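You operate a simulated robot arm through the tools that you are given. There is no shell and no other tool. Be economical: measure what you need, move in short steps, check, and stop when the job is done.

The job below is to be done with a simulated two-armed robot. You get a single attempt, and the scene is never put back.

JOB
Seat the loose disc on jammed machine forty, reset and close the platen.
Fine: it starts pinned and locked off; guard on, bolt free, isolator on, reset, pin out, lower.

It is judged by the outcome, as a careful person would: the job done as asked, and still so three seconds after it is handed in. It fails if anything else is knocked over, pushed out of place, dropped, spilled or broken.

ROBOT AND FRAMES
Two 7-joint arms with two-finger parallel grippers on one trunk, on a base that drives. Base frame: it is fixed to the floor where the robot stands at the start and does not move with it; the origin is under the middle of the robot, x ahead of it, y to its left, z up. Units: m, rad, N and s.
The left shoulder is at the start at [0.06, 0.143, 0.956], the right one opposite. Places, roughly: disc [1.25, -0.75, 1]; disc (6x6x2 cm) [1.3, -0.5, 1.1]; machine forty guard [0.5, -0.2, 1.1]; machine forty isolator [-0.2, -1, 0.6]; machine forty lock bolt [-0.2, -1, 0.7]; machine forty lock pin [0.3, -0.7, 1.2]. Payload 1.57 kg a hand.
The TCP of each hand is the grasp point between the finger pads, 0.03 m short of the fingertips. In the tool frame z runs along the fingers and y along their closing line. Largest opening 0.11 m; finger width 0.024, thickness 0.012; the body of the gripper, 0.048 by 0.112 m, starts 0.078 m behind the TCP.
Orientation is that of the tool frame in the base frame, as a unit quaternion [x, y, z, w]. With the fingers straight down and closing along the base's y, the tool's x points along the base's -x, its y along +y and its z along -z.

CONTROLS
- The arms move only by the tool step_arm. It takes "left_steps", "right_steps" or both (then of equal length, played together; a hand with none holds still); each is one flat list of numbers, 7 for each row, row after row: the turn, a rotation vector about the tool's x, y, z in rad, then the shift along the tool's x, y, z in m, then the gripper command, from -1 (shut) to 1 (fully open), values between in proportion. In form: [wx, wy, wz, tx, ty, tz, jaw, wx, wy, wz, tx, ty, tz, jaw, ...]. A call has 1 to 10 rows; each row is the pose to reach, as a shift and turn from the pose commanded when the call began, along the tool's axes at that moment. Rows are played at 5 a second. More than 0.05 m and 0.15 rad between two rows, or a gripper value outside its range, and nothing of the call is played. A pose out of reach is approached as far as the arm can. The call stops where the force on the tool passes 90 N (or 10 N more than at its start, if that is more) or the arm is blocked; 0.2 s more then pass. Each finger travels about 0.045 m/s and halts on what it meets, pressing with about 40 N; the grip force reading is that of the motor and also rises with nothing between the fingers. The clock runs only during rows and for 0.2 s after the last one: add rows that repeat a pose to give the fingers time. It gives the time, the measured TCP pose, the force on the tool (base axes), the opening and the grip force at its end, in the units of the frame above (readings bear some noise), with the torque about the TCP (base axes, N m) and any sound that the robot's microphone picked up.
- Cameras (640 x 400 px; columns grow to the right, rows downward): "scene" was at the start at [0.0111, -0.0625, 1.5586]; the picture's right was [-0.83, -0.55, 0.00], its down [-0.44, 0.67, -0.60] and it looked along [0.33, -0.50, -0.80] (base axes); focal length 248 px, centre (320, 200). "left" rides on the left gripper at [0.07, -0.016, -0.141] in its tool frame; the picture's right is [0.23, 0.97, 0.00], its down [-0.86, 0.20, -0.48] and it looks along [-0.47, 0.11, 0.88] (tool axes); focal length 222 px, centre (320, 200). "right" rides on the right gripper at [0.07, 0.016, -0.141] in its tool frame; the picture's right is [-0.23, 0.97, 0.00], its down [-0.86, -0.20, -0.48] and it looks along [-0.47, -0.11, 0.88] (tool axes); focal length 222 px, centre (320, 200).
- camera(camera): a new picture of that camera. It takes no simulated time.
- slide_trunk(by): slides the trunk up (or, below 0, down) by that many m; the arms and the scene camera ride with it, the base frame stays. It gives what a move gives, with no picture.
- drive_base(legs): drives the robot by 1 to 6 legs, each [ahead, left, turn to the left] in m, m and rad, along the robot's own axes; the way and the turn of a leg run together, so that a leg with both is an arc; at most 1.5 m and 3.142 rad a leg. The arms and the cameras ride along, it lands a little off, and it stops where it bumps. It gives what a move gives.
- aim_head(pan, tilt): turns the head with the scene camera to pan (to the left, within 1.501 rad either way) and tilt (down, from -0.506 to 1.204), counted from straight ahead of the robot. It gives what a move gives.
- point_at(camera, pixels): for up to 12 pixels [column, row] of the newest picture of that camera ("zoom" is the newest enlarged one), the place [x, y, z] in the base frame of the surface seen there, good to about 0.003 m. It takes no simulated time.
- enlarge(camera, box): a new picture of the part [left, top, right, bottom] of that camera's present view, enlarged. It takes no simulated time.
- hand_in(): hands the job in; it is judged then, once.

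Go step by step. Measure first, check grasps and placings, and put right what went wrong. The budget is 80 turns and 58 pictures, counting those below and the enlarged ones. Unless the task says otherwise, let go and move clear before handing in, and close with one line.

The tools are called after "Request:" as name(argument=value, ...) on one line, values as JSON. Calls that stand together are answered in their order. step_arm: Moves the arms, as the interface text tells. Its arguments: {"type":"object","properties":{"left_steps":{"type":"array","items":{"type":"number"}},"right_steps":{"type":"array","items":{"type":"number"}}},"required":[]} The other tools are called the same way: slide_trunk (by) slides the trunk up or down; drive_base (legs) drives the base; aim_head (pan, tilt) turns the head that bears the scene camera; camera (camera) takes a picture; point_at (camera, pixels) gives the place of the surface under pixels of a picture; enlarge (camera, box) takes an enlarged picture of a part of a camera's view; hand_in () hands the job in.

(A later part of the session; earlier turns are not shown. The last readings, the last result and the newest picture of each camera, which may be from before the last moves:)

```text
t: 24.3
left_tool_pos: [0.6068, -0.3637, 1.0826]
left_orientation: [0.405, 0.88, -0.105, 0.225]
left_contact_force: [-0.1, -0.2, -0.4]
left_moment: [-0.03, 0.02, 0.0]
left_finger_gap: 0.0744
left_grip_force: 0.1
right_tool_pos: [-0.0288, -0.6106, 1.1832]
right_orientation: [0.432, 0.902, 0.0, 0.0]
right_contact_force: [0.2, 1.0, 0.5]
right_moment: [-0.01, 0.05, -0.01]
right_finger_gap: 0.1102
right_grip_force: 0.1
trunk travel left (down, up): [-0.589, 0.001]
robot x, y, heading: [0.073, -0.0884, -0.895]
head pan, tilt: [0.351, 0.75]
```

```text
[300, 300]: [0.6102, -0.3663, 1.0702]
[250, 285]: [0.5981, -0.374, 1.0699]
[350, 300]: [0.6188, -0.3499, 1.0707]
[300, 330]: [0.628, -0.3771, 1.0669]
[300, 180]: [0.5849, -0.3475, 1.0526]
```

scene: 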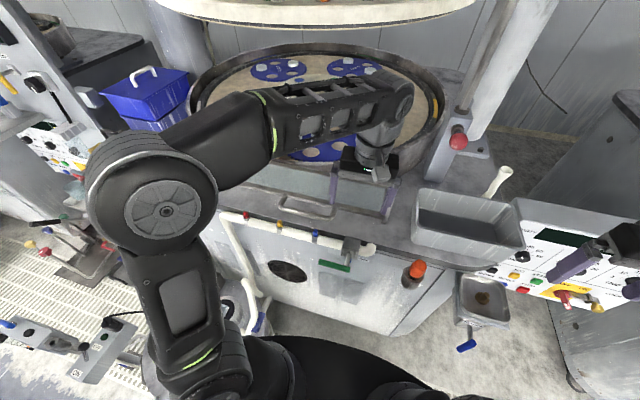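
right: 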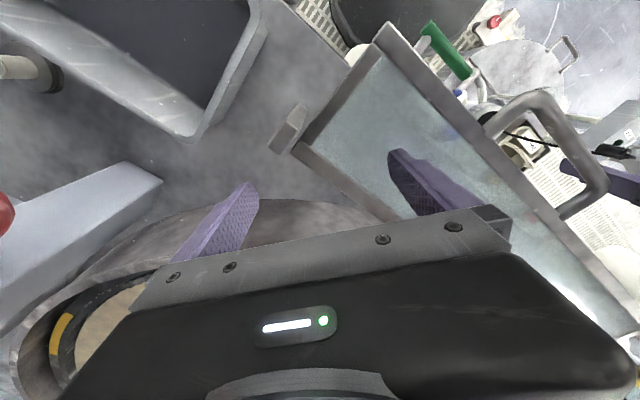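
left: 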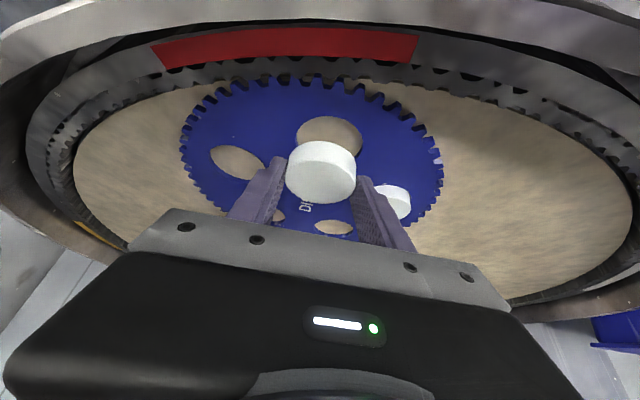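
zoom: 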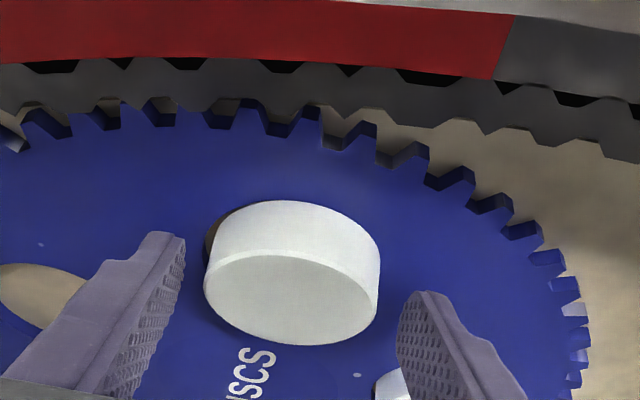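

The gap now shows on the left (210,235), so the right spot is between, and slightly farther in (+n) since no gap shows on the near side. I'll regrip, shift back 3.5 mm and 3 mm inward, then release.

Request:
step_arm(left_steps=[0, 0, 0, 0, 0, 0, 0, 0, 0, 0, 0, 0, 0, -0.3, 0, 0, 0, -0.0013, -0.0017, 0.0007, -0.3, 0, 0, 0, -0.0026, -0.0035, 0.0014, -0.3, 0, 0, 0, -0.0026, -0.0035, 0.0014, -0.3, 0, 0, 0, -0.0026, -0.0035, 0.0014, 0.35, 0, 0, 0, -0.0026, -0.0035, 0.0014, 0.35])

Request:
enlarge(camera="left", box=[200, 60, 460, 222])

Request:
point_at(camera="zoom", pixels=[[300, 300], [250, 285], [350, 300], [300, 330], [300, 180]])

```text
t: 25.9
left_tool_pos: [0.605, -0.3686, 1.0842]
left_orientation: [0.405, 0.88, -0.104, 0.225]
left_contact_force: [0.0, 0.5, 0.6]
left_moment: [0.0, 0.04, 0.02]
left_finger_gap: 0.0742
left_grip_force: 0.1
right_tool_pos: [-0.0294, -0.6108, 1.1841]
right_orientation: [0.432, 0.902, 0.0, 0.0]
right_contact_force: [0.0, 0.0, 0.0]
right_moment: [0.02, -0.01, 0.0]
right_finger_gap: 0.1098
right_grip_force: 0.2
trunk travel left (down, up): [-0.589, 0.001]
robot x, y, heading: [0.0793, -0.0892, -0.893]
head pan, tilt: [0.351, 0.75]
```

```text
2.46 times, centred on (330, 141) of left
```

zoom: 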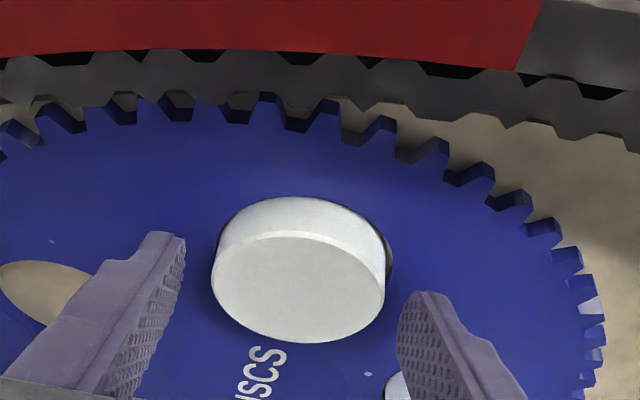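

```text
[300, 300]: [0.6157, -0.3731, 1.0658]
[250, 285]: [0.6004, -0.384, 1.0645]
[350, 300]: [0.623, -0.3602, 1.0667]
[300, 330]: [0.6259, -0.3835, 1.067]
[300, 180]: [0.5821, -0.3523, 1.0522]
```

The visible side wall shrank and the top reads about 1.065, so it seems to have dropped in. I'll raise the hand away and inspect.

Request:
step_arm(left_steps=[0, 0, 0, -0.018, 0, -0.035, 0.35, 0, 0, 0, -0.03, 0, -0.07, 0.35, 0, 0, 0, -0.018, -0.01, -0.11, 0.35, 0, 0, 0, 0.015, -0.02, -0.14, 0.35])

Request:
enlarge(camera="scene", box=[240, 120, 400, 220])

Request:
camera(camera="left")

```text
t: 26.9
left_tool_pos: [0.5369, -0.3203, 1.1988]
left_orientation: [0.406, 0.88, -0.105, 0.225]
left_contact_force: [-0.5, 0.2, -1.7]
left_moment: [0.01, 0.0, 0.02]
left_finger_gap: 0.0743
left_grip_force: 0.1
right_tool_pos: [-0.0295, -0.6096, 1.1839]
right_orientation: [0.433, 0.902, -0.001, 0.0]
right_contact_force: [-0.3, -0.2, 0.5]
right_moment: [-0.02, -0.04, -0.03]
right_finger_gap: 0.1101
right_grip_force: 0.1
trunk travel left (down, up): [-0.589, 0.001]
robot x, y, heading: [0.0798, -0.0892, -0.897]
head pan, tilt: [0.351, 0.75]
```

```text
4.00 times, centred on (320, 170) of scene
```

zoom: 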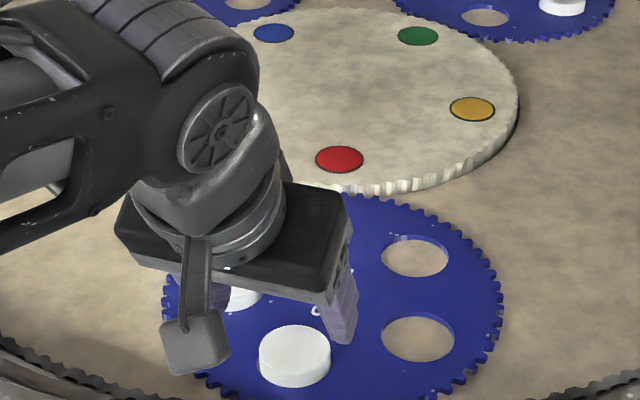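

```text
25 pictures are left
```

left: 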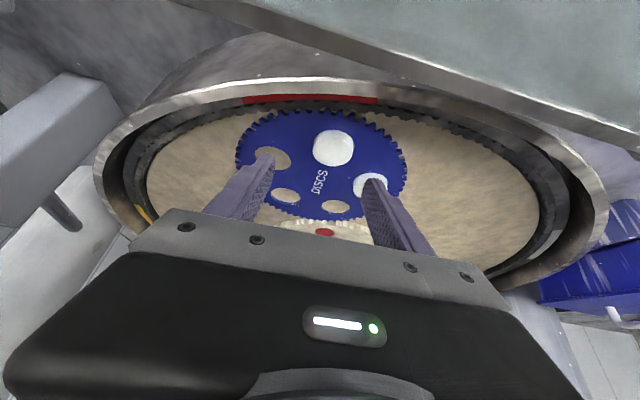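

Request:
point_at(camera="zoom", pixels=[[295, 345], [275, 340], [315, 340], [295, 332], [295, 358], [270, 352], [320, 352], [240, 300], [295, 395], [250, 297]])

```text
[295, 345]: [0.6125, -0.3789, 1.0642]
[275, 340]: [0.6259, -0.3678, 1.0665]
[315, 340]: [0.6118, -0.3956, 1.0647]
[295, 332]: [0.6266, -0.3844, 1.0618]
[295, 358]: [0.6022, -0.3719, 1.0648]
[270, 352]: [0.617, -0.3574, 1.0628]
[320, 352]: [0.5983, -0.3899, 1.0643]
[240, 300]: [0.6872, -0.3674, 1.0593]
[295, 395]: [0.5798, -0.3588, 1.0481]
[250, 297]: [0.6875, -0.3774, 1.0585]
```

The disc top reads a level 1.064, matching the seated ones, so it is in. Now the guard: I'll look down at the handle.

Request:
aim_head(pan=0.3, tilt=1.15)

Request:
camera(camera="scene")

```text
t: 27.8
left_tool_pos: [0.5387, -0.3199, 1.1989]
left_orientation: [0.406, 0.88, -0.104, 0.225]
left_contact_force: [0.0, 0.1, -0.1]
left_moment: [0.01, -0.03, 0.03]
left_finger_gap: 0.0746
left_grip_force: 0.2
right_tool_pos: [-0.0299, -0.6105, 1.183]
right_orientation: [0.431, 0.902, 0.0, 0.0]
right_contact_force: [-0.9, 0.1, -0.9]
right_moment: [0.01, -0.01, 0.01]
right_finger_gap: 0.11
right_grip_force: 0.1
trunk travel left (down, up): [-0.589, 0.001]
robot x, y, heading: [0.0794, -0.0877, -0.895]
head pan, tilt: [0.3, 1.15]
```

```text
24 pictures are left
```

scene: 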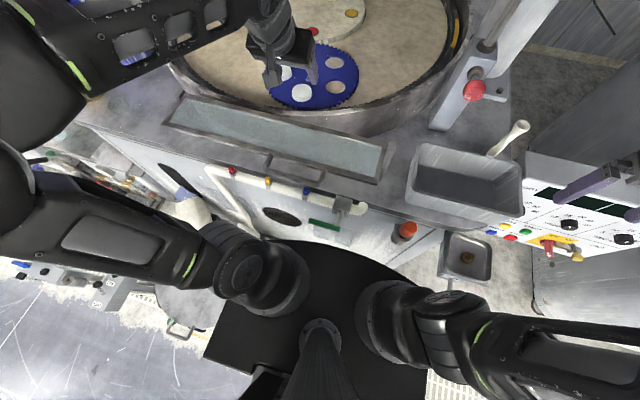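

Handle at (295,170), pin knob at (473,88). I'll enlarge both and measure.

Request:
enlarge(camera="scene", box=[240, 120, 400, 220])

Request:
point_at(camera="zoom", pixels=[[120, 187], [145, 218], [230, 248], [322, 243], [325, 212], [180, 231], [275, 252], [560, 140], [560, 235], [60, 80], [200, 160], [400, 230]])

Request:
enlarge(camera="scene", box=[420, 40, 580, 140])

Request:
point_at(camera="zoom", pixels=[[210, 195], [190, 205], [222, 140], [215, 160], [245, 90], [150, 240], [120, 330], [180, 340], [230, 170], [290, 195], [265, 50], [240, 110]])

```text
4.00 times, centred on (320, 170) of scene
```

zoom: 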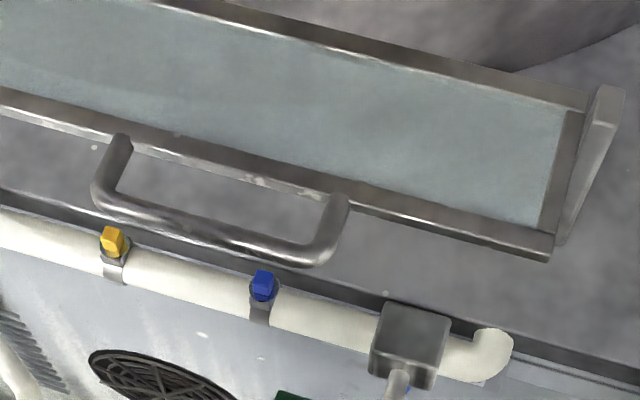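

```text
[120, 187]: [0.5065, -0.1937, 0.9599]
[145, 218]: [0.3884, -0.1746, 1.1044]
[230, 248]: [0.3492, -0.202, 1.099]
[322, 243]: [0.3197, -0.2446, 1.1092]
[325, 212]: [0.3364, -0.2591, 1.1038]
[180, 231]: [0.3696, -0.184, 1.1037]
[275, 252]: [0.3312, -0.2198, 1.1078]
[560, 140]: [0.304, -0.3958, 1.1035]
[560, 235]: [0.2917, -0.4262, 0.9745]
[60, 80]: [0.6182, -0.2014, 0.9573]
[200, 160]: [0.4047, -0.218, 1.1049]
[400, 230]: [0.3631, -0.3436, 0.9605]
```

```text
4.00 times, centred on (500, 90) of scene
```

zoom: 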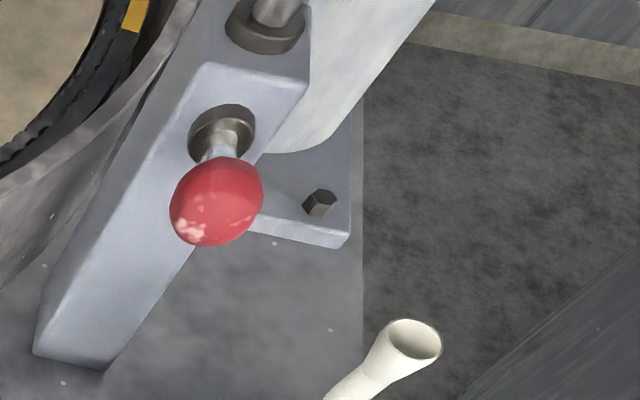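

```text
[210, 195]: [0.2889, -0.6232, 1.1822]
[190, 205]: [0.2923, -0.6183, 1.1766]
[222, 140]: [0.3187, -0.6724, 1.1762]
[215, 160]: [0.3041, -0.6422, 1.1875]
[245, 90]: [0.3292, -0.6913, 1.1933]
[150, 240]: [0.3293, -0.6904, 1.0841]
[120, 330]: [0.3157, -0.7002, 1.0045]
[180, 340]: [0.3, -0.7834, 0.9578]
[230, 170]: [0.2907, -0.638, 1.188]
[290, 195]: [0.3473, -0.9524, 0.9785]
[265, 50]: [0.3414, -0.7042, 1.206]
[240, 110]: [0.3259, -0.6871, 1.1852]
```

Geometry is clear: handle bar centre at (0.357,-0.197,1.10), hinge about 0.158 m behind it, pin knob at (0.293,-0.63,1.17) pulled toward the robot. I'll back off 7 cm for arm room.

Request:
drive_base(legs=[[-0.07, 0, 0]])

```text
t: 28.8
left_tool_pos: [0.4948, -0.2645, 1.2001]
left_orientation: [0.405, 0.88, -0.105, 0.226]
left_contact_force: [-0.4, 0.5, 0.6]
left_moment: [0.03, 0.01, 0.0]
left_finger_gap: 0.0746
left_grip_force: 0.1
right_tool_pos: [-0.0724, -0.5556, 1.1837]
right_orientation: [0.431, 0.902, -0.001, 0.0]
right_contact_force: [-0.3, -0.3, 0.6]
right_moment: [-0.07, -0.04, 0.0]
right_finger_gap: 0.1101
right_grip_force: 0.1
trunk travel left (down, up): [-0.589, 0.001]
robot x, y, heading: [0.0364, -0.0349, -0.894]
head pan, tilt: [0.3, 1.15]
```

Backed off fine. I'll bring the left hand above and in front of the handle with a bit more tilt, jaws at about 40 mm.

Request:
step_arm(left_steps=[0, -0.04, 0, 0.0375, -0.0117, -0.0117, -0.3, 0, -0.08, 0, 0.075, -0.0234, -0.0234, -0.3, 0, -0.12, 0, 0.1126, -0.035, -0.035, -0.3, 0, -0.16, 0, 0.1502, -0.0467, -0.0468, -0.3, 0, -0.2, 0, 0.1877, -0.0584, -0.0585, -0.3])

Request:
step_arm(left_steps=[0, 0, 0.145, 0, 0, 0, -0.3, 0, 0, 0.29, 0, 0, 0, -0.3, 0, 0, 0.435, 0, 0, 0, -0.3, 0, 0, 0.58, 0, 0, 0, -0.3, 0, 0, 0.725, 0, 0, 0, -0.3, 0, 0, 0.87, 0, 0, 0, -0.3, 0, 0, 1.015, 0, 0, 0, -0.3, 0, 0, 1.16, 0, 0, 0, -0.3, 0, 0, 1.305, 0, 0, 0, -0.3, 0, 0, 1.45, 0, 0, 0, -0.3])

```text
t: 30.0
left_tool_pos: [0.324, -0.1703, 1.191]
left_orientation: [0.393, 0.854, -0.143, 0.311]
left_contact_force: [-0.3, 0.2, -0.5]
left_moment: [-0.01, -0.01, 0.0]
left_finger_gap: 0.0386
left_grip_force: 0.1
left hand out of reach, approached as far as the arm can: row 4, 5
right_tool_pos: [-0.0716, -0.5551, 1.1835]
right_orientation: [0.431, 0.902, 0.0, 0.0]
right_contact_force: [0.1, -0.2, 0.2]
right_moment: [-0.01, -0.01, -0.03]
right_finger_gap: 0.1102
right_grip_force: 0.0
trunk travel left (down, up): [-0.589, 0.001]
robot x, y, heading: [0.0349, -0.0331, -0.894]
head pan, tilt: [0.3, 1.15]
```

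```text
t: 32.2
left_tool_pos: [0.3243, -0.1716, 1.193]
left_orientation: [0.86, 0.378, 0.1, 0.329]
left_contact_force: [0.7, 0.6, 0.0]
left_moment: [-0.02, 0.03, -0.01]
left_finger_gap: 0.0386
left_grip_force: 0.1
right_tool_pos: [-0.0725, -0.5574, 1.1834]
right_orientation: [0.431, 0.902, 0.0, 0.0]
right_contact_force: [0.2, -0.3, -0.8]
right_moment: [0.0, -0.01, 0.01]
right_finger_gap: 0.11
right_grip_force: 0.0
trunk travel left (down, up): [-0.589, 0.001]
robot x, y, heading: [0.0344, -0.0352, -0.892]
head pan, tilt: [0.3, 1.15]
```

The wrist turn works, and the hand is now oriented to straddle the bar. The earlier reach limit was from being too close, so I'll back off 8 cm more.

Request:
drive_base(legs=[[-0.08, 0, 0]])

```text
t: 33.3
left_tool_pos: [0.2735, -0.1097, 1.1925]
left_orientation: [0.859, 0.379, 0.098, 0.329]
left_contact_force: [-0.1, -0.8, -0.3]
left_moment: [0.0, -0.06, 0.01]
left_finger_gap: 0.0382
left_grip_force: 0.2
right_tool_pos: [-0.1212, -0.4939, 1.1839]
right_orientation: [0.431, 0.902, -0.001, 0.0]
right_contact_force: [-0.7, 0.4, 0.0]
right_moment: [0.0, -0.01, -0.01]
right_finger_gap: 0.1099
right_grip_force: 0.1
trunk travel left (down, up): [-0.589, 0.001]
robot x, y, heading: [-0.0136, 0.0297, -0.893]
head pan, tilt: [0.3, 1.15]
```

Request:
step_arm(left_steps=[0, 0, 0.06, 0.0013, 0.0165, 0.0343, -0.3, 0, 0, 0.12, 0.0027, 0.033, 0.0686, -0.3, 0, 0, 0.12, 0.0027, 0.033, 0.0686, -0.3])

Request:
enlarge(camera="scene", box=[200, 80, 440, 230])

Request:
camera(camera="left")

```text
t: 34.1
left_tool_pos: [0.3257, -0.1595, 1.1597]
left_orientation: [0.881, 0.326, 0.118, 0.322]
left_contact_force: [-0.5, 0.2, -0.1]
left_moment: [0.0, -0.03, -0.01]
left_finger_gap: 0.0386
left_grip_force: 0.2
right_tool_pos: [-0.1208, -0.495, 1.1839]
right_orientation: [0.431, 0.902, 0.0, 0.0]
right_contact_force: [0.1, 0.2, 0.0]
right_moment: [-0.02, 0.0, 0.01]
right_finger_gap: 0.1098
right_grip_force: 0.1
trunk travel left (down, up): [-0.589, 0.001]
robot x, y, heading: [-0.0105, 0.0277, -0.889]
head pan, tilt: [0.3, 1.15]
```

```text
2.67 times, centred on (320, 155) of scene
```

zoom: 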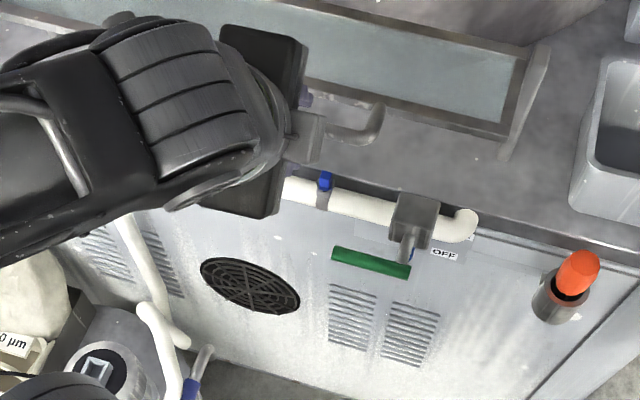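

```text
20 pictures are left
```

left: 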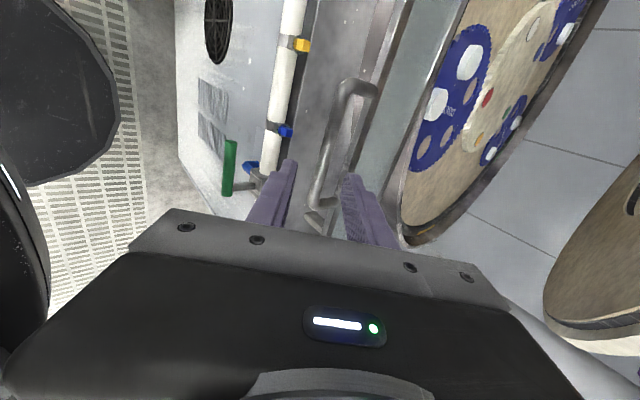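

The bar (322,180) lies between the fingers. I'll advance 65 mm, close loosely round it, and start the swing by 18°.

Request:
step_arm(left_steps=[0, 0, 0, 0, 0, 0.033, -0.3, 0, 0, 0, 0, 0, 0.065, -0.3, 0, 0, 0, 0, 0, 0.065, -0.65, 0, 0, 0, 0, 0, 0.065, -0.65, 0, 0, 0, 0, 0.0174, 0.0473, -0.65, 0, 0, 0, 0, 0.0373, 0.0327, -0.65, 0, 0, 0, 0, 0.0373, 0.0327, -0.65])

Request:
enlarge(camera="scene", box=[200, 40, 440, 190])

```text
t: 35.7
left_tool_pos: [0.3574, -0.1937, 1.1601]
left_orientation: [0.88, 0.327, 0.119, 0.323]
left_contact_force: [-2.5, 2.7, -0.5]
left_moment: [0.11, 0.08, -0.01]
left_finger_gap: 0.0231
left_grip_force: 2.3
left hand out of reach, approached as far as the arm can: row 1, 2, 3, 4
right_tool_pos: [-0.1205, -0.4958, 1.1836]
right_orientation: [0.431, 0.903, 0.0, 0.0]
right_contact_force: [0.3, -1.0, 0.6]
right_moment: [0.0, -0.02, -0.02]
right_finger_gap: 0.1099
right_grip_force: 0.0
trunk travel left (down, up): [-0.589, 0.001]
robot x, y, heading: [-0.016, 0.0289, -0.889]
head pan, tilt: [0.3, 1.15]
```

```text
2.67 times, centred on (320, 115) of scene
```

zoom: 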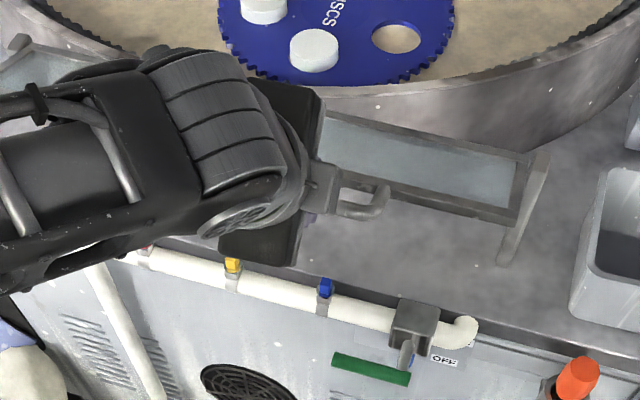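

Request:
point_at(camera="zoom", pixels=[[362, 208], [380, 195], [360, 187], [440, 190], [510, 215], [320, 175], [520, 160], [350, 208], [320, 170], [545, 160], [420, 185], [330, 120]])

Request:
camera(camera="left")

```text
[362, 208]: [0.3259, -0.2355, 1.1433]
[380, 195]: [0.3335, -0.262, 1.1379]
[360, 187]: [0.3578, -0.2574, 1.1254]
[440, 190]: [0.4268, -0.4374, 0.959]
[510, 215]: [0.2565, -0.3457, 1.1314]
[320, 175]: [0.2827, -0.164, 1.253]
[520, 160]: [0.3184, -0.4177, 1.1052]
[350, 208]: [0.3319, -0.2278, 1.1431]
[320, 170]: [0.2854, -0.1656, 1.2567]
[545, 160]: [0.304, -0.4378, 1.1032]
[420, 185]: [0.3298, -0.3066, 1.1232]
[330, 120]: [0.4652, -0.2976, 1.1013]
```

```text
18 pictures are left
```

left: 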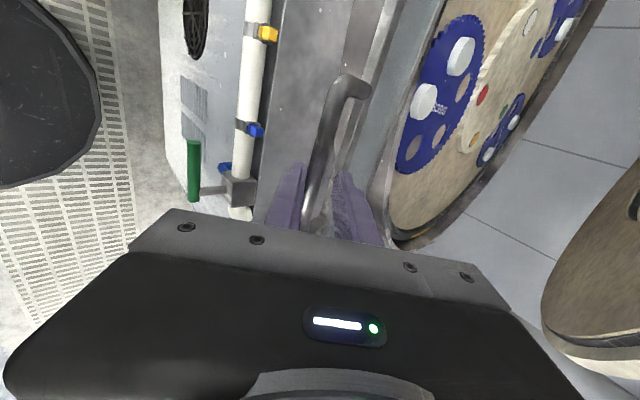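

The guard is swinging: the front edge is up to 1.131 and the handle to 1.143. I'll continue the arc to about 80°.

Request:
step_arm(left_steps=[0, 0, 0, -0.0003, 0.0219, -0.0118, -0.65, 0, 0, 0, -0.0008, 0.0452, -0.02, -0.65, 0, 0, 0, -0.0013, 0.0696, -0.0247, -0.65, 0, 0, 0, -0.002, 0.0943, -0.0252, -0.65, 0, 0, 0, -0.0027, 0.1189, -0.022, -0.65, 0, 0, 0, -0.0035, 0.1427, -0.0148, -0.65, 0, 0, 0, -0.0043, 0.165, -0.0042, -0.65, 0, 0, 0, -0.0043, 0.165, -0.0042, -0.65])

Request:
enlarge(camera="scene", box=[160, 0, 480, 200])

```text
t: 37.5
left_tool_pos: [0.4343, -0.2905, 1.2705]
left_orientation: [0.881, 0.327, 0.119, 0.322]
left_contact_force: [1.2, -0.8, 0.2]
left_moment: [0.01, -0.01, 0.02]
left_finger_gap: 0.0189
left_grip_force: 0.1
right_tool_pos: [-0.1196, -0.4954, 1.1847]
right_orientation: [0.431, 0.902, 0.0, 0.001]
right_contact_force: [0.2, 1.1, -0.2]
right_moment: [0.0, -0.02, -0.02]
right_finger_gap: 0.1099
right_grip_force: 0.1
trunk travel left (down, up): [-0.589, 0.001]
robot x, y, heading: [-0.0133, 0.0241, -0.893]
head pan, tilt: [0.3, 1.15]
```

```text
2.00 times, centred on (320, 100) of scene
```

zoom: 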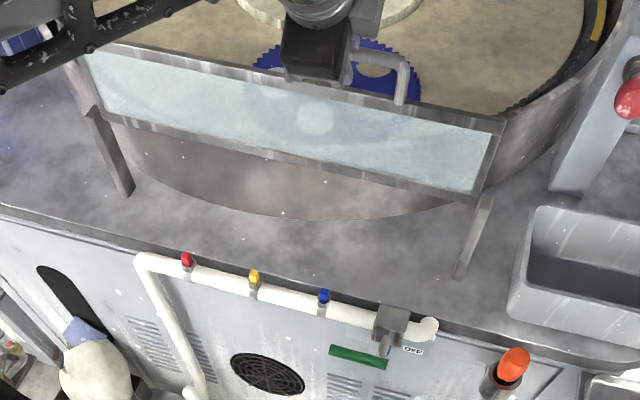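

The guard is nearly upright with small forces. I'll take it on to slightly past vertical and watch for a stop.

Request:
step_arm(left_steps=[0, 0, 0, -0.0005, 0.0112, 0.0078, -0.65, 0, 0, 0, -0.001, 0.0225, 0.0158, -0.65, 0, 0, 0, -0.0013, 0.0295, 0.0225, -0.65, 0, 0, 0, -0.0016, 0.0365, 0.0291, -0.65, 0, 0, 0, -0.0016, 0.0365, 0.0291, -0.65])

Request:
enlarge(camera="scene", box=[160, 0, 480, 200])

Request:
point_at(camera="zoom", pixels=[[450, 115], [500, 125], [200, 65], [120, 50], [480, 190], [440, 185], [200, 140], [110, 120], [395, 95], [350, 52]])

```text
t: 38.7
left_tool_pos: [0.4599, -0.3231, 1.2706]
left_orientation: [0.882, 0.327, 0.119, 0.319]
left_contact_force: [-21.9, 28.3, -16.6]
left_moment: [0.59, 0.46, -0.58]
left_finger_gap: 0.0523
left_grip_force: 18.6
right_tool_pos: [-0.1233, -0.4917, 1.1846]
right_orientation: [0.432, 0.902, -0.001, 0.001]
right_contact_force: [0.6, -0.1, 0.6]
right_moment: [-0.01, 0.01, -0.01]
right_finger_gap: 0.1097
right_grip_force: 0.1
trunk travel left (down, up): [-0.589, 0.001]
robot x, y, heading: [-0.0146, 0.0271, -0.889]
head pan, tilt: [0.3, 1.15]
```

```text
2.00 times, centred on (320, 100) of scene
```

zoom: 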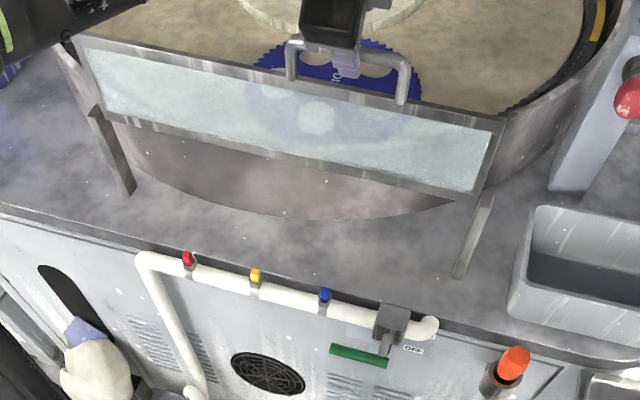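

```text
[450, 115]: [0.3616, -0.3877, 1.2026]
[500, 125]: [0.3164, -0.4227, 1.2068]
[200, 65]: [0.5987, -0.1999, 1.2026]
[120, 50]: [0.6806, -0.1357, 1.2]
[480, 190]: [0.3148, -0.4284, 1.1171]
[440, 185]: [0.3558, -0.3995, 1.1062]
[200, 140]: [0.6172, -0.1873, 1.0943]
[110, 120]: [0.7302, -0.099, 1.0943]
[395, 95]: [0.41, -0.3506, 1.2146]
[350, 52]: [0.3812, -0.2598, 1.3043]
```

The guard stands vertical (top z≈1.20 over hinge at 1.10) and met a stop at 36 N. I'll ease off, open, and back out along the fingers to see whether it stays.

Request:
step_arm(left_steps=[0, 0, 0, 0, -0.0076, -0.0064, -0.3, 0, 0, 0, 0, -0.011, -0.009, 0.1, 0, 0, 0, 0, -0.011, -0.009, 0.1, 0, 0, 0, 0, -0.011, -0.03, 0.1, 0, 0, 0, 0, -0.011, -0.06, 0.1, 0, 0, 0, 0, -0.03, -0.1, 0.1])

Request:
enlarge(camera="scene", box=[160, 0, 480, 200])

Request:
point_at(camera="zoom", pixels=[[450, 115], [440, 185], [395, 60], [400, 100], [330, 45]])

```text
t: 40.1
left_tool_pos: [0.406, -0.2612, 1.33]
left_orientation: [0.881, 0.326, 0.118, 0.323]
left_contact_force: [-0.3, 1.0, 0.0]
left_moment: [-0.03, -0.02, -0.02]
left_finger_gap: 0.0605
left_grip_force: 0.1
right_tool_pos: [-0.1217, -0.4945, 1.1834]
right_orientation: [0.431, 0.902, -0.001, 0.001]
right_contact_force: [-0.3, 0.4, 1.0]
right_moment: [-0.01, -0.04, 0.03]
right_finger_gap: 0.1099
right_grip_force: 0.2
trunk travel left (down, up): [-0.589, 0.001]
robot x, y, heading: [-0.0142, 0.0262, -0.896]
head pan, tilt: [0.3, 1.15]
```

```text
2.00 times, centred on (320, 100) of scene
```

zoom: 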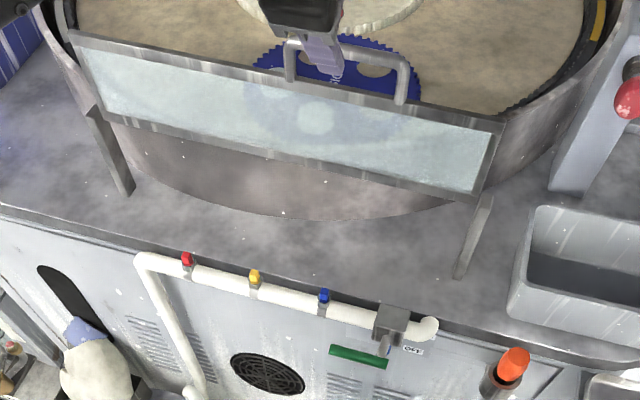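

```text
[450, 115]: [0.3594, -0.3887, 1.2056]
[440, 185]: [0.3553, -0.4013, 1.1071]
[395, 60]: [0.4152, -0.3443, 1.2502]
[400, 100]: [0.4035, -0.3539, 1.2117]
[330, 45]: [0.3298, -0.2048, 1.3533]
```

The guard stays up and the hand is clear. Next is the panel: I'll back slightly and slide to the right in front of it.

Request:
drive_base(legs=[[-0.06, 0, 0], [0, -0.5, 0]])

Request:
aim_head(pan=-0.15, tilt=0.8)

Request:
camera(camera="scene")

```text
t: 43.6
left_tool_pos: [-0.0216, -0.5305, 1.3296]
left_orientation: [0.882, 0.322, 0.116, 0.323]
left_contact_force: [0.0, 0.4, -0.7]
left_moment: [-0.03, 0.0, 0.04]
left_finger_gap: 0.0604
left_grip_force: 0.1
right_tool_pos: [-0.5506, -0.7581, 1.184]
right_orientation: [0.435, 0.9, 0.0, 0.0]
right_contact_force: [-0.5, 0.0, 0.2]
right_moment: [0.03, -0.02, 0.0]
right_finger_gap: 0.1096
right_grip_force: 0.1
trunk travel left (down, up): [-0.589, 0.001]
robot x, y, heading: [-0.4389, -0.238, -0.903]
head pan, tilt: [0.3, 1.15]
```

```text
t: 44.5
left_tool_pos: [-0.0203, -0.5303, 1.3293]
left_orientation: [0.882, 0.323, 0.117, 0.323]
left_contact_force: [1.0, -1.0, 0.6]
left_moment: [0.01, 0.0, -0.01]
left_finger_gap: 0.0606
left_grip_force: 0.0
right_tool_pos: [-0.5509, -0.7569, 1.1837]
right_orientation: [0.435, 0.9, 0.0, 0.0]
right_contact_force: [0.1, 0.3, -1.7]
right_moment: [0.04, 0.01, 0.0]
right_finger_gap: 0.1102
right_grip_force: 0.0
trunk travel left (down, up): [-0.589, 0.001]
robot x, y, heading: [-0.4391, -0.2375, -0.897]
head pan, tilt: [-0.15, 0.799]
```

```text
14 pictures are left
```

scene: 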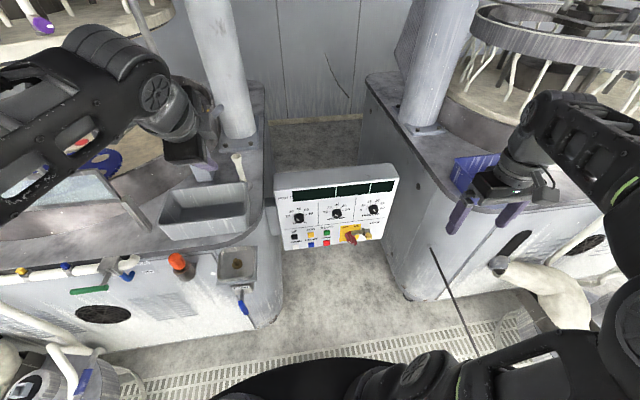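

The panel is straight ahead at (335,210). I'll enlarge it and measure the controls.

Request:
enlarge(camera="scene", box=[270, 160, 404, 254])

```text
4.26 times, centred on (337, 207) of scene
```

zoom: 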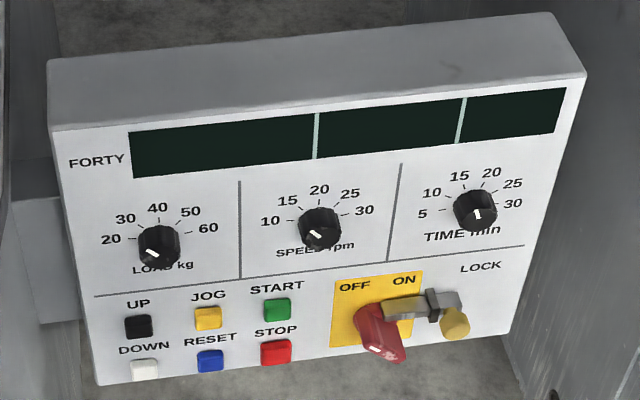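

Panel "FORTY": red isolator handle (378,335), brass bolt (405,305) through a bracket (440,303) with knob (455,323), RESET (210,360), DOWN (145,369).

Request:
point_at(camera="zoom", pixels=[[210, 360], [145, 369], [375, 310], [385, 352], [455, 325], [400, 306], [440, 303], [345, 325], [445, 318], [100, 340], [560, 130], [480, 300]])

Request:
point_at(camera="zoom", pixels=[[90, 180], [90, 360], [510, 180], [500, 320], [240, 380], [453, 335], [458, 312], [425, 300], [458, 297], [390, 300], [365, 330], [400, 345]])

```text
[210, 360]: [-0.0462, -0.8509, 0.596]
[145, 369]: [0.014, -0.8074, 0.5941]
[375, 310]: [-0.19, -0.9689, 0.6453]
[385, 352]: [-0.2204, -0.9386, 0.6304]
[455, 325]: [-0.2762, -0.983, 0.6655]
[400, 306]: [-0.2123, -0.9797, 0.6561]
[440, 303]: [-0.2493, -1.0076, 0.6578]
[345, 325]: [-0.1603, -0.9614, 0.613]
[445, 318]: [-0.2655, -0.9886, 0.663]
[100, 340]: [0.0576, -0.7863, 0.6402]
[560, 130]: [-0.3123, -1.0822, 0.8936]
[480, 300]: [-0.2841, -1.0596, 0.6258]
```

```text
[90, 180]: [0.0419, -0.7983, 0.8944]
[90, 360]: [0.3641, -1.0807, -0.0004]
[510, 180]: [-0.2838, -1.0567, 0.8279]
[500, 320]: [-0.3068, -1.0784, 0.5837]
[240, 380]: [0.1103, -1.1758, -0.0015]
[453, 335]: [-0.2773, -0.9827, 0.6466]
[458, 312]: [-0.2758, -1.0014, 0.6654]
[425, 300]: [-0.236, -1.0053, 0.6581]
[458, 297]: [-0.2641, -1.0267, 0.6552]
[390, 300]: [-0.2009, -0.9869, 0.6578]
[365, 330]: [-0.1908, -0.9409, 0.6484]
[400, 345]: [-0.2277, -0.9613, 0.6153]
```

All controls are measured: panel plane at n≈0.651, bolt knob at v=-0.828, z=0.655; RESET v=-0.566, z=0.596; DOWN v=-0.492. I'll pull the left hand back, then lower the trunk.

Request:
step_arm(left_steps=[0, 0, 0, 0, -0.03, -0.026, 0.1, 0, 0, 0, 0, -0.06, -0.052, 0.1, 0, 0, 0, 0, -0.092, -0.077, 0.1])

Request:
slide_trunk(by=-0.3)

```text
t: 45.3
left_tool_pos: [-0.0998, -0.4371, 1.3279]
left_orientation: [0.882, 0.322, 0.118, 0.324]
left_contact_force: [0.0, -0.1, 1.7]
left_moment: [-0.05, 0.02, -0.02]
left_finger_gap: 0.0602
left_grip_force: 0.0
right_tool_pos: [-0.5514, -0.7562, 1.1843]
right_orientation: [0.435, 0.9, 0.0, 0.001]
right_contact_force: [0.0, 0.2, 0.1]
right_moment: [-0.05, 0.0, -0.01]
right_finger_gap: 0.1099
right_grip_force: 0.0
trunk travel left (down, up): [-0.589, 0.001]
robot x, y, heading: [-0.4392, -0.2375, -0.903]
head pan, tilt: [-0.15, 0.799]
```

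```text
t: 48.3
left_tool_pos: [-0.0981, -0.4395, 1.0271]
left_orientation: [0.882, 0.322, 0.118, 0.324]
left_contact_force: [0.0, -0.2, -0.6]
left_moment: [0.04, -0.02, -0.04]
left_finger_gap: 0.0607
left_grip_force: 0.1
right_tool_pos: [-0.5515, -0.7571, 0.8838]
right_orientation: [0.436, 0.9, 0.0, 0.0]
right_contact_force: [-0.7, 0.2, -0.7]
right_moment: [-0.02, 0.0, 0.03]
right_finger_gap: 0.11
right_grip_force: 0.0
trunk travel left (down, up): [-0.289, 0.301]
robot x, y, heading: [-0.4411, -0.2402, -0.9]
head pan, tilt: [-0.15, 0.799]
```

Trunk lowered. Now the right hand tilts to point horizontally at the panel, stopping about 7 cm short of the bolt knob.

Request:
step_arm(right_steps=[0, -0.145, 0, -0.0251, 0.0075, 0.0229, -0.18, 0, -0.29, 0, -0.0502, 0.015, 0.0458, -0.18, 0, -0.435, 0, -0.0753, 0.0225, 0.0687, -0.18, 0, -0.58, 0, -0.1004, 0.03, 0.0916, -0.18, 0, -0.725, 0, -0.1255, 0.0375, 0.1145, -0.18, 0, -0.87, 0, -0.1506, 0.045, 0.1374, -0.18, 0, -1.015, 0, -0.1757, 0.0525, 0.1603, -0.18, 0, -1.16, 0, -0.2008, 0.06, 0.1832, -0.18, 0, -1.305, 0, -0.2259, 0.0675, 0.2061, -0.18, 0, -1.45, 0, -0.251, 0.075, 0.229, -0.18])

Request:
step_arm(right_steps=[0, -0.12, 0, 0, 0, 0, -0.18, 0, -0.12, 0, 0, 0, 0, -0.18])

Request:
camera(camera="right")

```text
t: 50.0
left_tool_pos: [-0.1006, -0.431, 1.0298]
left_orientation: [0.882, 0.319, 0.115, 0.327]
left_contact_force: [0.6, -0.2, -1.0]
left_moment: [-0.03, 0.0, 0.0]
left_finger_gap: 0.0604
left_grip_force: 0.0
right_tool_pos: [-0.5266, -0.9063, 0.7964]
right_orientation: [0.423, 0.689, -0.364, 0.462]
right_contact_force: [-12.2, 64.7, 49.2]
right_moment: [-0.4, 0.98, -1.37]
right_finger_gap: 0.0382
right_grip_force: 0.0
right hand out of reach, approached as far as the arm can: row 6
trunk travel left (down, up): [-0.289, 0.301]
robot x, y, heading: [-0.4384, -0.2346, -0.906]
head pan, tilt: [-0.15, 0.799]
stopped in row 8 (right hand): the force on the tool passed its limit (the readings are from after the stop); the commanded pose is now the measured one
```

```text
t: 50.6
left_tool_pos: [-0.0991, -0.4322, 1.0287]
left_orientation: [0.882, 0.32, 0.114, 0.327]
left_contact_force: [0.1, -1.1, 0.6]
left_moment: [-0.01, 0.0, -0.02]
left_finger_gap: 0.0606
left_grip_force: 0.1
right_tool_pos: [-0.5245, -0.9078, 0.7942]
right_orientation: [0.402, 0.66, -0.388, 0.502]
right_contact_force: [-10.9, 61.3, 44.5]
right_moment: [-0.62, 0.65, -1.15]
right_finger_gap: 0.0369
right_grip_force: 0.1
trunk travel left (down, up): [-0.289, 0.301]
robot x, y, heading: [-0.4395, -0.2361, -0.897]
head pan, tilt: [-0.15, 0.799]
```

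```text
12 pictures are left
```

right: 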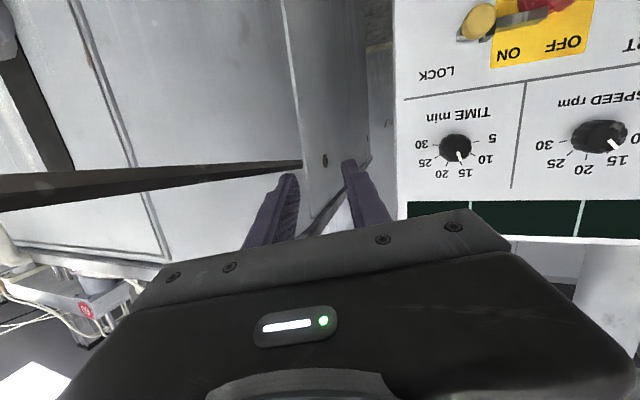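

The right hand pressed on a dark bar seen between the fingers at (310,220), which comes in from the left at (0,190). I'll back straight off at once and look at the scene.

Request:
step_arm(right_steps=[0, 0, 0, -0.015, 0, -0.025, -0.18, 0, 0, 0, -0.03, 0, -0.06, -0.18, 0, 0, 0, -0.04, 0, -0.09, -0.18])

Request:
camera(camera="scene")

```text
t: 51.4
left_tool_pos: [-0.0998, -0.4409, 1.0278]
left_orientation: [0.883, 0.321, 0.116, 0.323]
left_contact_force: [-0.1, -0.6, 1.1]
left_moment: [0.0, 0.0, 0.01]
left_finger_gap: 0.0603
left_grip_force: 0.1
right_tool_pos: [-0.5593, -0.8591, 0.8518]
right_orientation: [0.407, 0.663, -0.382, 0.499]
right_contact_force: [1.0, 0.3, 0.3]
right_moment: [0.0, -0.03, -0.02]
right_finger_gap: 0.0449
right_grip_force: 0.0
right hand out of reach, approached as far as the arm can: row 2, 3
trunk travel left (down, up): [-0.289, 0.301]
robot x, y, heading: [-0.4399, -0.2355, -0.908]
head pan, tilt: [-0.15, 0.799]
```

```text
11 pictures are left
```

scene: 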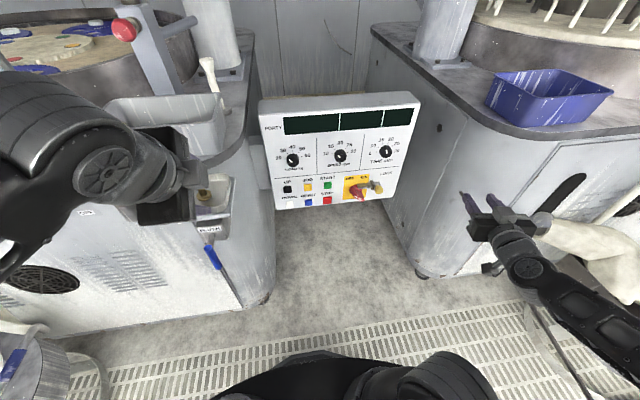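

The hand is free. The rod's tip, earlier seen near (432,250), must be checked, so I'll enlarge around the right hand.

Request:
enlarge(camera="scene", box=[400, 150, 640, 400])

Request:
point_at(camera="zoom", pixels=[[320, 270], [330, 290], [350, 310], [370, 335], [385, 355], [395, 375], [160, 130], [200, 150]])

```text
1.60 times, centred on (520, 275) of scene
```

zoom: 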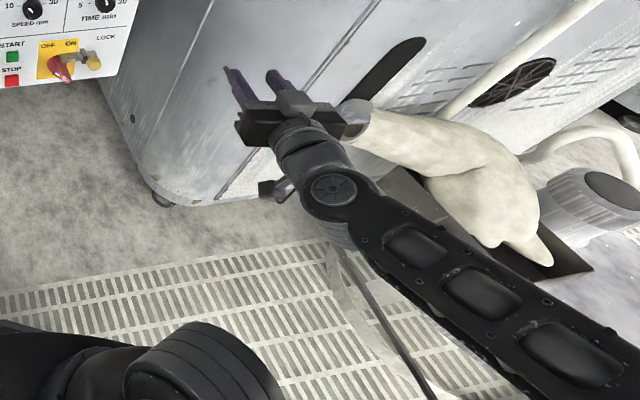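

```text
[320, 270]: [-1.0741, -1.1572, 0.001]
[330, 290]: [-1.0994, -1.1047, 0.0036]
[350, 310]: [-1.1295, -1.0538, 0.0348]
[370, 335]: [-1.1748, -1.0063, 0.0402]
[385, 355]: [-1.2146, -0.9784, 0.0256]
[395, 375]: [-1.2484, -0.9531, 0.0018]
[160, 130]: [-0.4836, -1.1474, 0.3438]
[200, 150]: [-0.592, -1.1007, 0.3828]
```

The rod's visible part lies on the same line as before (tip about [-0.52,-0.95,0.79], running back along v≈-0.97), so it seems undisplaced. My arm had swung wide because the wrist was too close, so I'll raise the trunk first.

Request:
slide_trunk(by=0.15)

Request:
step_arm(right_steps=[-0.042, -0.032, 0.01, -0.0151, 0.029, 0.0222, -0.18, -0.084, -0.064, 0.02, -0.0303, 0.0581, 0.0444, -0.18, -0.126, -0.0965, 0.03, -0.0454, 0.0871, 0.0667, -0.18, -0.168, -0.129, 0.04, -0.0606, 0.1162, 0.0889, -0.18, -0.21, -0.161, 0.049, -0.0757, 0.1452, 0.1111, -0.18, -0.252, -0.193, 0.059, -0.0909, 0.1743, 0.1334, -0.18, -0.2934, -0.2252, 0.0692, -0.106, 0.2033, 0.1556, -0.18])

```text
t: 53.2
left_tool_pos: [-0.0988, -0.4396, 1.1776]
left_orientation: [0.883, 0.321, 0.117, 0.323]
left_contact_force: [0.4, -0.1, 0.2]
left_moment: [0.0, -0.02, 0.0]
left_finger_gap: 0.0606
left_grip_force: 0.1
right_tool_pos: [-0.5598, -0.8593, 1.001]
right_orientation: [0.406, 0.664, -0.382, 0.498]
right_contact_force: [-0.3, -0.5, -0.2]
right_moment: [-0.02, -0.02, 0.03]
right_finger_gap: 0.0451
right_grip_force: 0.1
trunk travel left (down, up): [-0.439, 0.151]
robot x, y, heading: [-0.4391, -0.2366, -0.905]
head pan, tilt: [-0.15, 0.799]
```

```text
t: 54.8
left_tool_pos: [-0.0982, -0.4401, 1.1769]
left_orientation: [0.883, 0.32, 0.116, 0.323]
left_contact_force: [0.7, 0.7, -0.1]
left_moment: [-0.05, 0.0, -0.01]
left_finger_gap: 0.0605
left_grip_force: 0.1
right_tool_pos: [-0.2996, -0.9427, 1.05]
right_orientation: [0.307, 0.637, -0.307, 0.637]
right_contact_force: [0.7, 0.3, 0.7]
right_moment: [-0.01, -0.01, 0.0]
right_finger_gap: 0.0451
right_grip_force: 0.0
trunk travel left (down, up): [-0.439, 0.151]
robot x, y, heading: [-0.4378, -0.2382, -0.904]
head pan, tilt: [-0.15, 0.799]
```

The hand is now level and aimed squarely at the panel at [-0.30,-0.943,1.05]. I'll drive back 12 cm and take a scene picture to see the rod and the surroundings.

Request:
drive_base(legs=[[-0.12, 0, 0]])

Request:
camera(camera="scene")

```text
t: 56.0
left_tool_pos: [-0.1734, -0.3469, 1.1785]
left_orientation: [0.883, 0.32, 0.117, 0.324]
left_contact_force: [-0.3, 0.2, 1.0]
left_moment: [-0.03, -0.01, -0.01]
left_finger_gap: 0.0604
left_grip_force: 0.0
right_tool_pos: [-0.3734, -0.848, 1.0513]
right_orientation: [0.306, 0.637, -0.308, 0.637]
right_contact_force: [-0.3, -0.1, 0.3]
right_moment: [0.01, 0.02, 0.01]
right_finger_gap: 0.0452
right_grip_force: 0.0
trunk travel left (down, up): [-0.439, 0.151]
robot x, y, heading: [-0.5134, -0.1468, -0.905]
head pan, tilt: [-0.15, 0.799]
```

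```text
9 pictures are left
```

scene: 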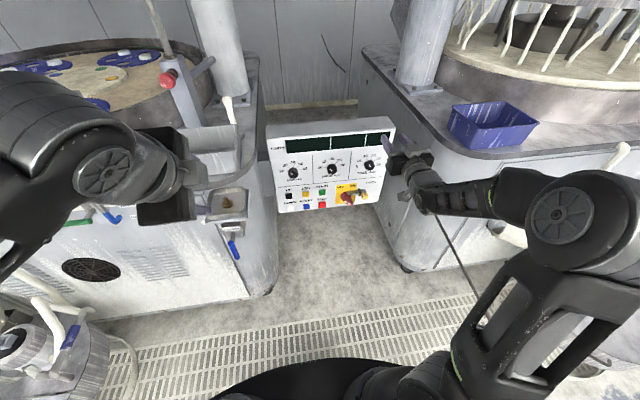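

The rod still runs from about (437,212) to (480,295). I'll locate it in depth, along with the bolt and knob again.

Request:
point_at(camera="scene", pixels=[[438, 214], [443, 225], [449, 236], [455, 248], [461, 259], [467, 270], [473, 282], [364, 194], [347, 197], [307, 207], [291, 209], [444, 226]])

```text
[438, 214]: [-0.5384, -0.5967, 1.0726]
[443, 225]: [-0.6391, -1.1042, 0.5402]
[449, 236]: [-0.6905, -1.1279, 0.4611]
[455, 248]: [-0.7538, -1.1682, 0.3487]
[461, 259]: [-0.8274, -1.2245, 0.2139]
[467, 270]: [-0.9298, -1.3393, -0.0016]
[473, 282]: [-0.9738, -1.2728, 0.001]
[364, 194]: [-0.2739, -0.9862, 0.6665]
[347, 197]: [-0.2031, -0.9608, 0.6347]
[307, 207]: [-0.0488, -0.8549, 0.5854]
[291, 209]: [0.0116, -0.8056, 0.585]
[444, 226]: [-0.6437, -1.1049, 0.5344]
```

To keep the elbow away from the rod, I'll stand further left so that the arm reaches across, shifting 0.2 m left and 0.1 m forward.

Request:
drive_base(legs=[[0, 0.2, 0], [0.1, 0, 0]])

```text
t: 58.4
left_tool_pos: [0.0456, -0.3067, 1.1781]
left_orientation: [0.884, 0.319, 0.116, 0.323]
left_contact_force: [1.0, -0.7, -0.7]
left_moment: [0.01, 0.01, -0.04]
left_finger_gap: 0.0605
left_grip_force: 0.0
right_tool_pos: [-0.1555, -0.8096, 1.0509]
right_orientation: [0.307, 0.638, -0.307, 0.636]
right_contact_force: [0.2, 0.5, 0.1]
right_moment: [-0.01, -0.01, 0.0]
right_finger_gap: 0.0452
right_grip_force: 0.1
trunk travel left (down, up): [-0.439, 0.151]
robot x, y, heading: [-0.2974, -0.0997, -0.908]
head pan, tilt: [-0.15, 0.799]
```

Everything is as planned. I'll lower the right hand in front of the bolt knob, staying 4 cm clear of the protruding controls.

Request:
step_arm(right_steps=[0, 0, 0, 0.0394, -0.0202, -0.005, -0.18, 0, 0, 0, 0.0788, -0.0404, -0.01, -0.18, 0, 0, 0, 0.1182, -0.0606, -0.015, -0.18, 0, 0, 0, 0.1576, -0.0808, -0.02, -0.18, 0, 0, 0, 0.197, -0.101, -0.024, -0.18, 0, 0, 0, 0.2364, -0.1212, -0.026, -0.18, 0, 0, 0, 0.2758, -0.1414, -0.026, -0.18, 0, 0, 0, 0.3152, -0.1616, -0.026, -0.18, 0, 0, 0, 0.3546, -0.1818, -0.026, -0.18, 0, 0, 0, 0.394, -0.202, -0.026, -0.18])

Request:
camera(camera="right")

```text
t: 60.5
left_tool_pos: [0.0446, -0.3058, 1.1777]
left_orientation: [0.884, 0.319, 0.116, 0.323]
left_contact_force: [0.0, -0.2, -0.1]
left_moment: [0.0, 0.04, 0.02]
left_finger_gap: 0.0604
left_grip_force: 0.0
right_tool_pos: [-0.3298, -0.9146, 0.6554]
right_orientation: [0.307, 0.637, -0.308, 0.637]
right_contact_force: [0.5, 0.1, 0.5]
right_moment: [0.02, 0.0, 0.02]
right_finger_gap: 0.0449
right_grip_force: 0.1
trunk travel left (down, up): [-0.439, 0.151]
robot x, y, heading: [-0.2939, -0.0986, -0.906]
head pan, tilt: [-0.15, 0.799]
```

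```text
8 pictures are left
```

right: 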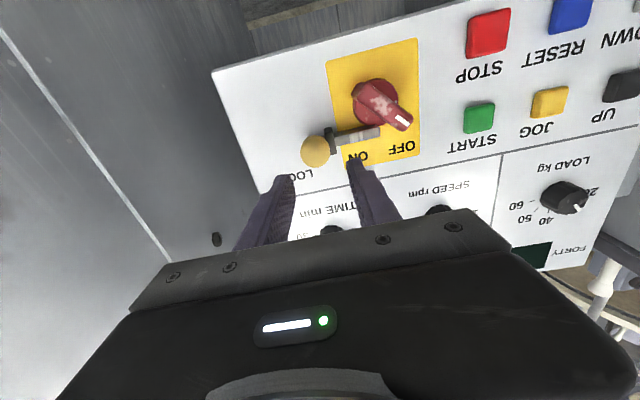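

A clear, inverted view: knob (317,150), bolt end (370,133), dial centre (378,100) with pointer (403,122) at OFF. I'll measure these.

Request:
point_at(camera="right", pixels=[[317, 150], [306, 150], [328, 150], [317, 163], [370, 134], [378, 98], [403, 122], [365, 90], [488, 32], [572, 10], [385, 107], [340, 140]])

```text
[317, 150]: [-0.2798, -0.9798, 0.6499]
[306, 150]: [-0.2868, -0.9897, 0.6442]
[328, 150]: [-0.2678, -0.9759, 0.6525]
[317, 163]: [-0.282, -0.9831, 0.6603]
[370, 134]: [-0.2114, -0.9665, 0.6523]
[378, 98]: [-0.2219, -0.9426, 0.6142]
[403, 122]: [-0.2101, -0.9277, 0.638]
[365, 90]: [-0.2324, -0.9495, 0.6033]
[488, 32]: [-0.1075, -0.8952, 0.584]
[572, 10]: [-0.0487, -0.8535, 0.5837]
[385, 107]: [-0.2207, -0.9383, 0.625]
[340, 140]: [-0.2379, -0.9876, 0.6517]
```

Knob at v=-0.829, z=0.650. I'll advance 75 mm, close on the knob, and slide it to the right.

Request:
step_arm(right_steps=[0, 0, 0, 0.003, -0.001, 0.04, -0.18, 0, 0, 0, 0.003, -0.001, 0.075, -0.18, 0, 0, 0, 0.003, -0.001, 0.075, -0.8, 0, 0, 0, 0.003, -0.001, 0.075, -0.8, 0, 0, 0, 0.003, -0.001, 0.075, -0.8, 0, 0, 0, 0.003, -0.011, 0.075, -0.8, 0, 0, 0, 0.003, -0.021, 0.075, -0.8, 0, 0, 0, 0.003, -0.031, 0.075, -0.8, 0, 0, 0, 0.003, -0.041, 0.075, -0.8])

```text
t: 62.5
left_tool_pos: [0.0441, -0.3051, 1.1786]
left_orientation: [0.883, 0.319, 0.115, 0.324]
left_contact_force: [0.4, 0.2, -0.4]
left_moment: [-0.01, -0.02, 0.01]
left_finger_gap: 0.0603
left_grip_force: 0.0
right_tool_pos: [-0.3206, -0.996, 0.6562]
right_orientation: [0.307, 0.637, -0.309, 0.636]
right_contact_force: [-11.8, 12.6, 0.6]
right_moment: [-0.48, -0.33, 0.02]
right_finger_gap: 0.0308
right_grip_force: 39.2
trunk travel left (down, up): [-0.439, 0.151]
robot x, y, heading: [-0.2955, -0.104, -0.908]
head pan, tilt: [-0.15, 0.799]
```

The knob was gripped (31 mm gap, 39 N) and travelled 43 mm to the right. I'll release, back out and look.

Request:
step_arm(right_steps=[0, 0, 0, 0, 0, 0, -0.18, 0, 0, 0, 0, 0, 0, -0.1, 0, 0, 0, 0, 0, -0.04, -0.1, 0, 0, 0, 0, 0.02, -0.08, -0.1])

Request:
camera(camera="right")

```text
t: 63.5
left_tool_pos: [0.0453, -0.305, 1.1778]
left_orientation: [0.884, 0.319, 0.116, 0.323]
left_contact_force: [0.7, 0.5, 0.4]
left_moment: [-0.03, 0.0, 0.0]
left_finger_gap: 0.0605
left_grip_force: 0.1
right_tool_pos: [-0.3507, -0.9228, 0.6532]
right_orientation: [0.309, 0.636, -0.309, 0.636]
right_contact_force: [-0.2, 0.4, -0.9]
right_moment: [-0.01, -0.01, -0.04]
right_finger_gap: 0.0496
right_grip_force: 0.0
trunk travel left (down, up): [-0.439, 0.151]
robot x, y, heading: [-0.2927, -0.1024, -0.903]
head pan, tilt: [-0.15, 0.799]
```

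```text
7 pictures are left
```

right: 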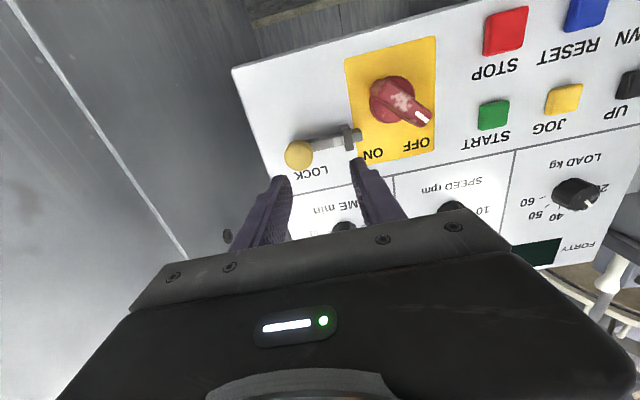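

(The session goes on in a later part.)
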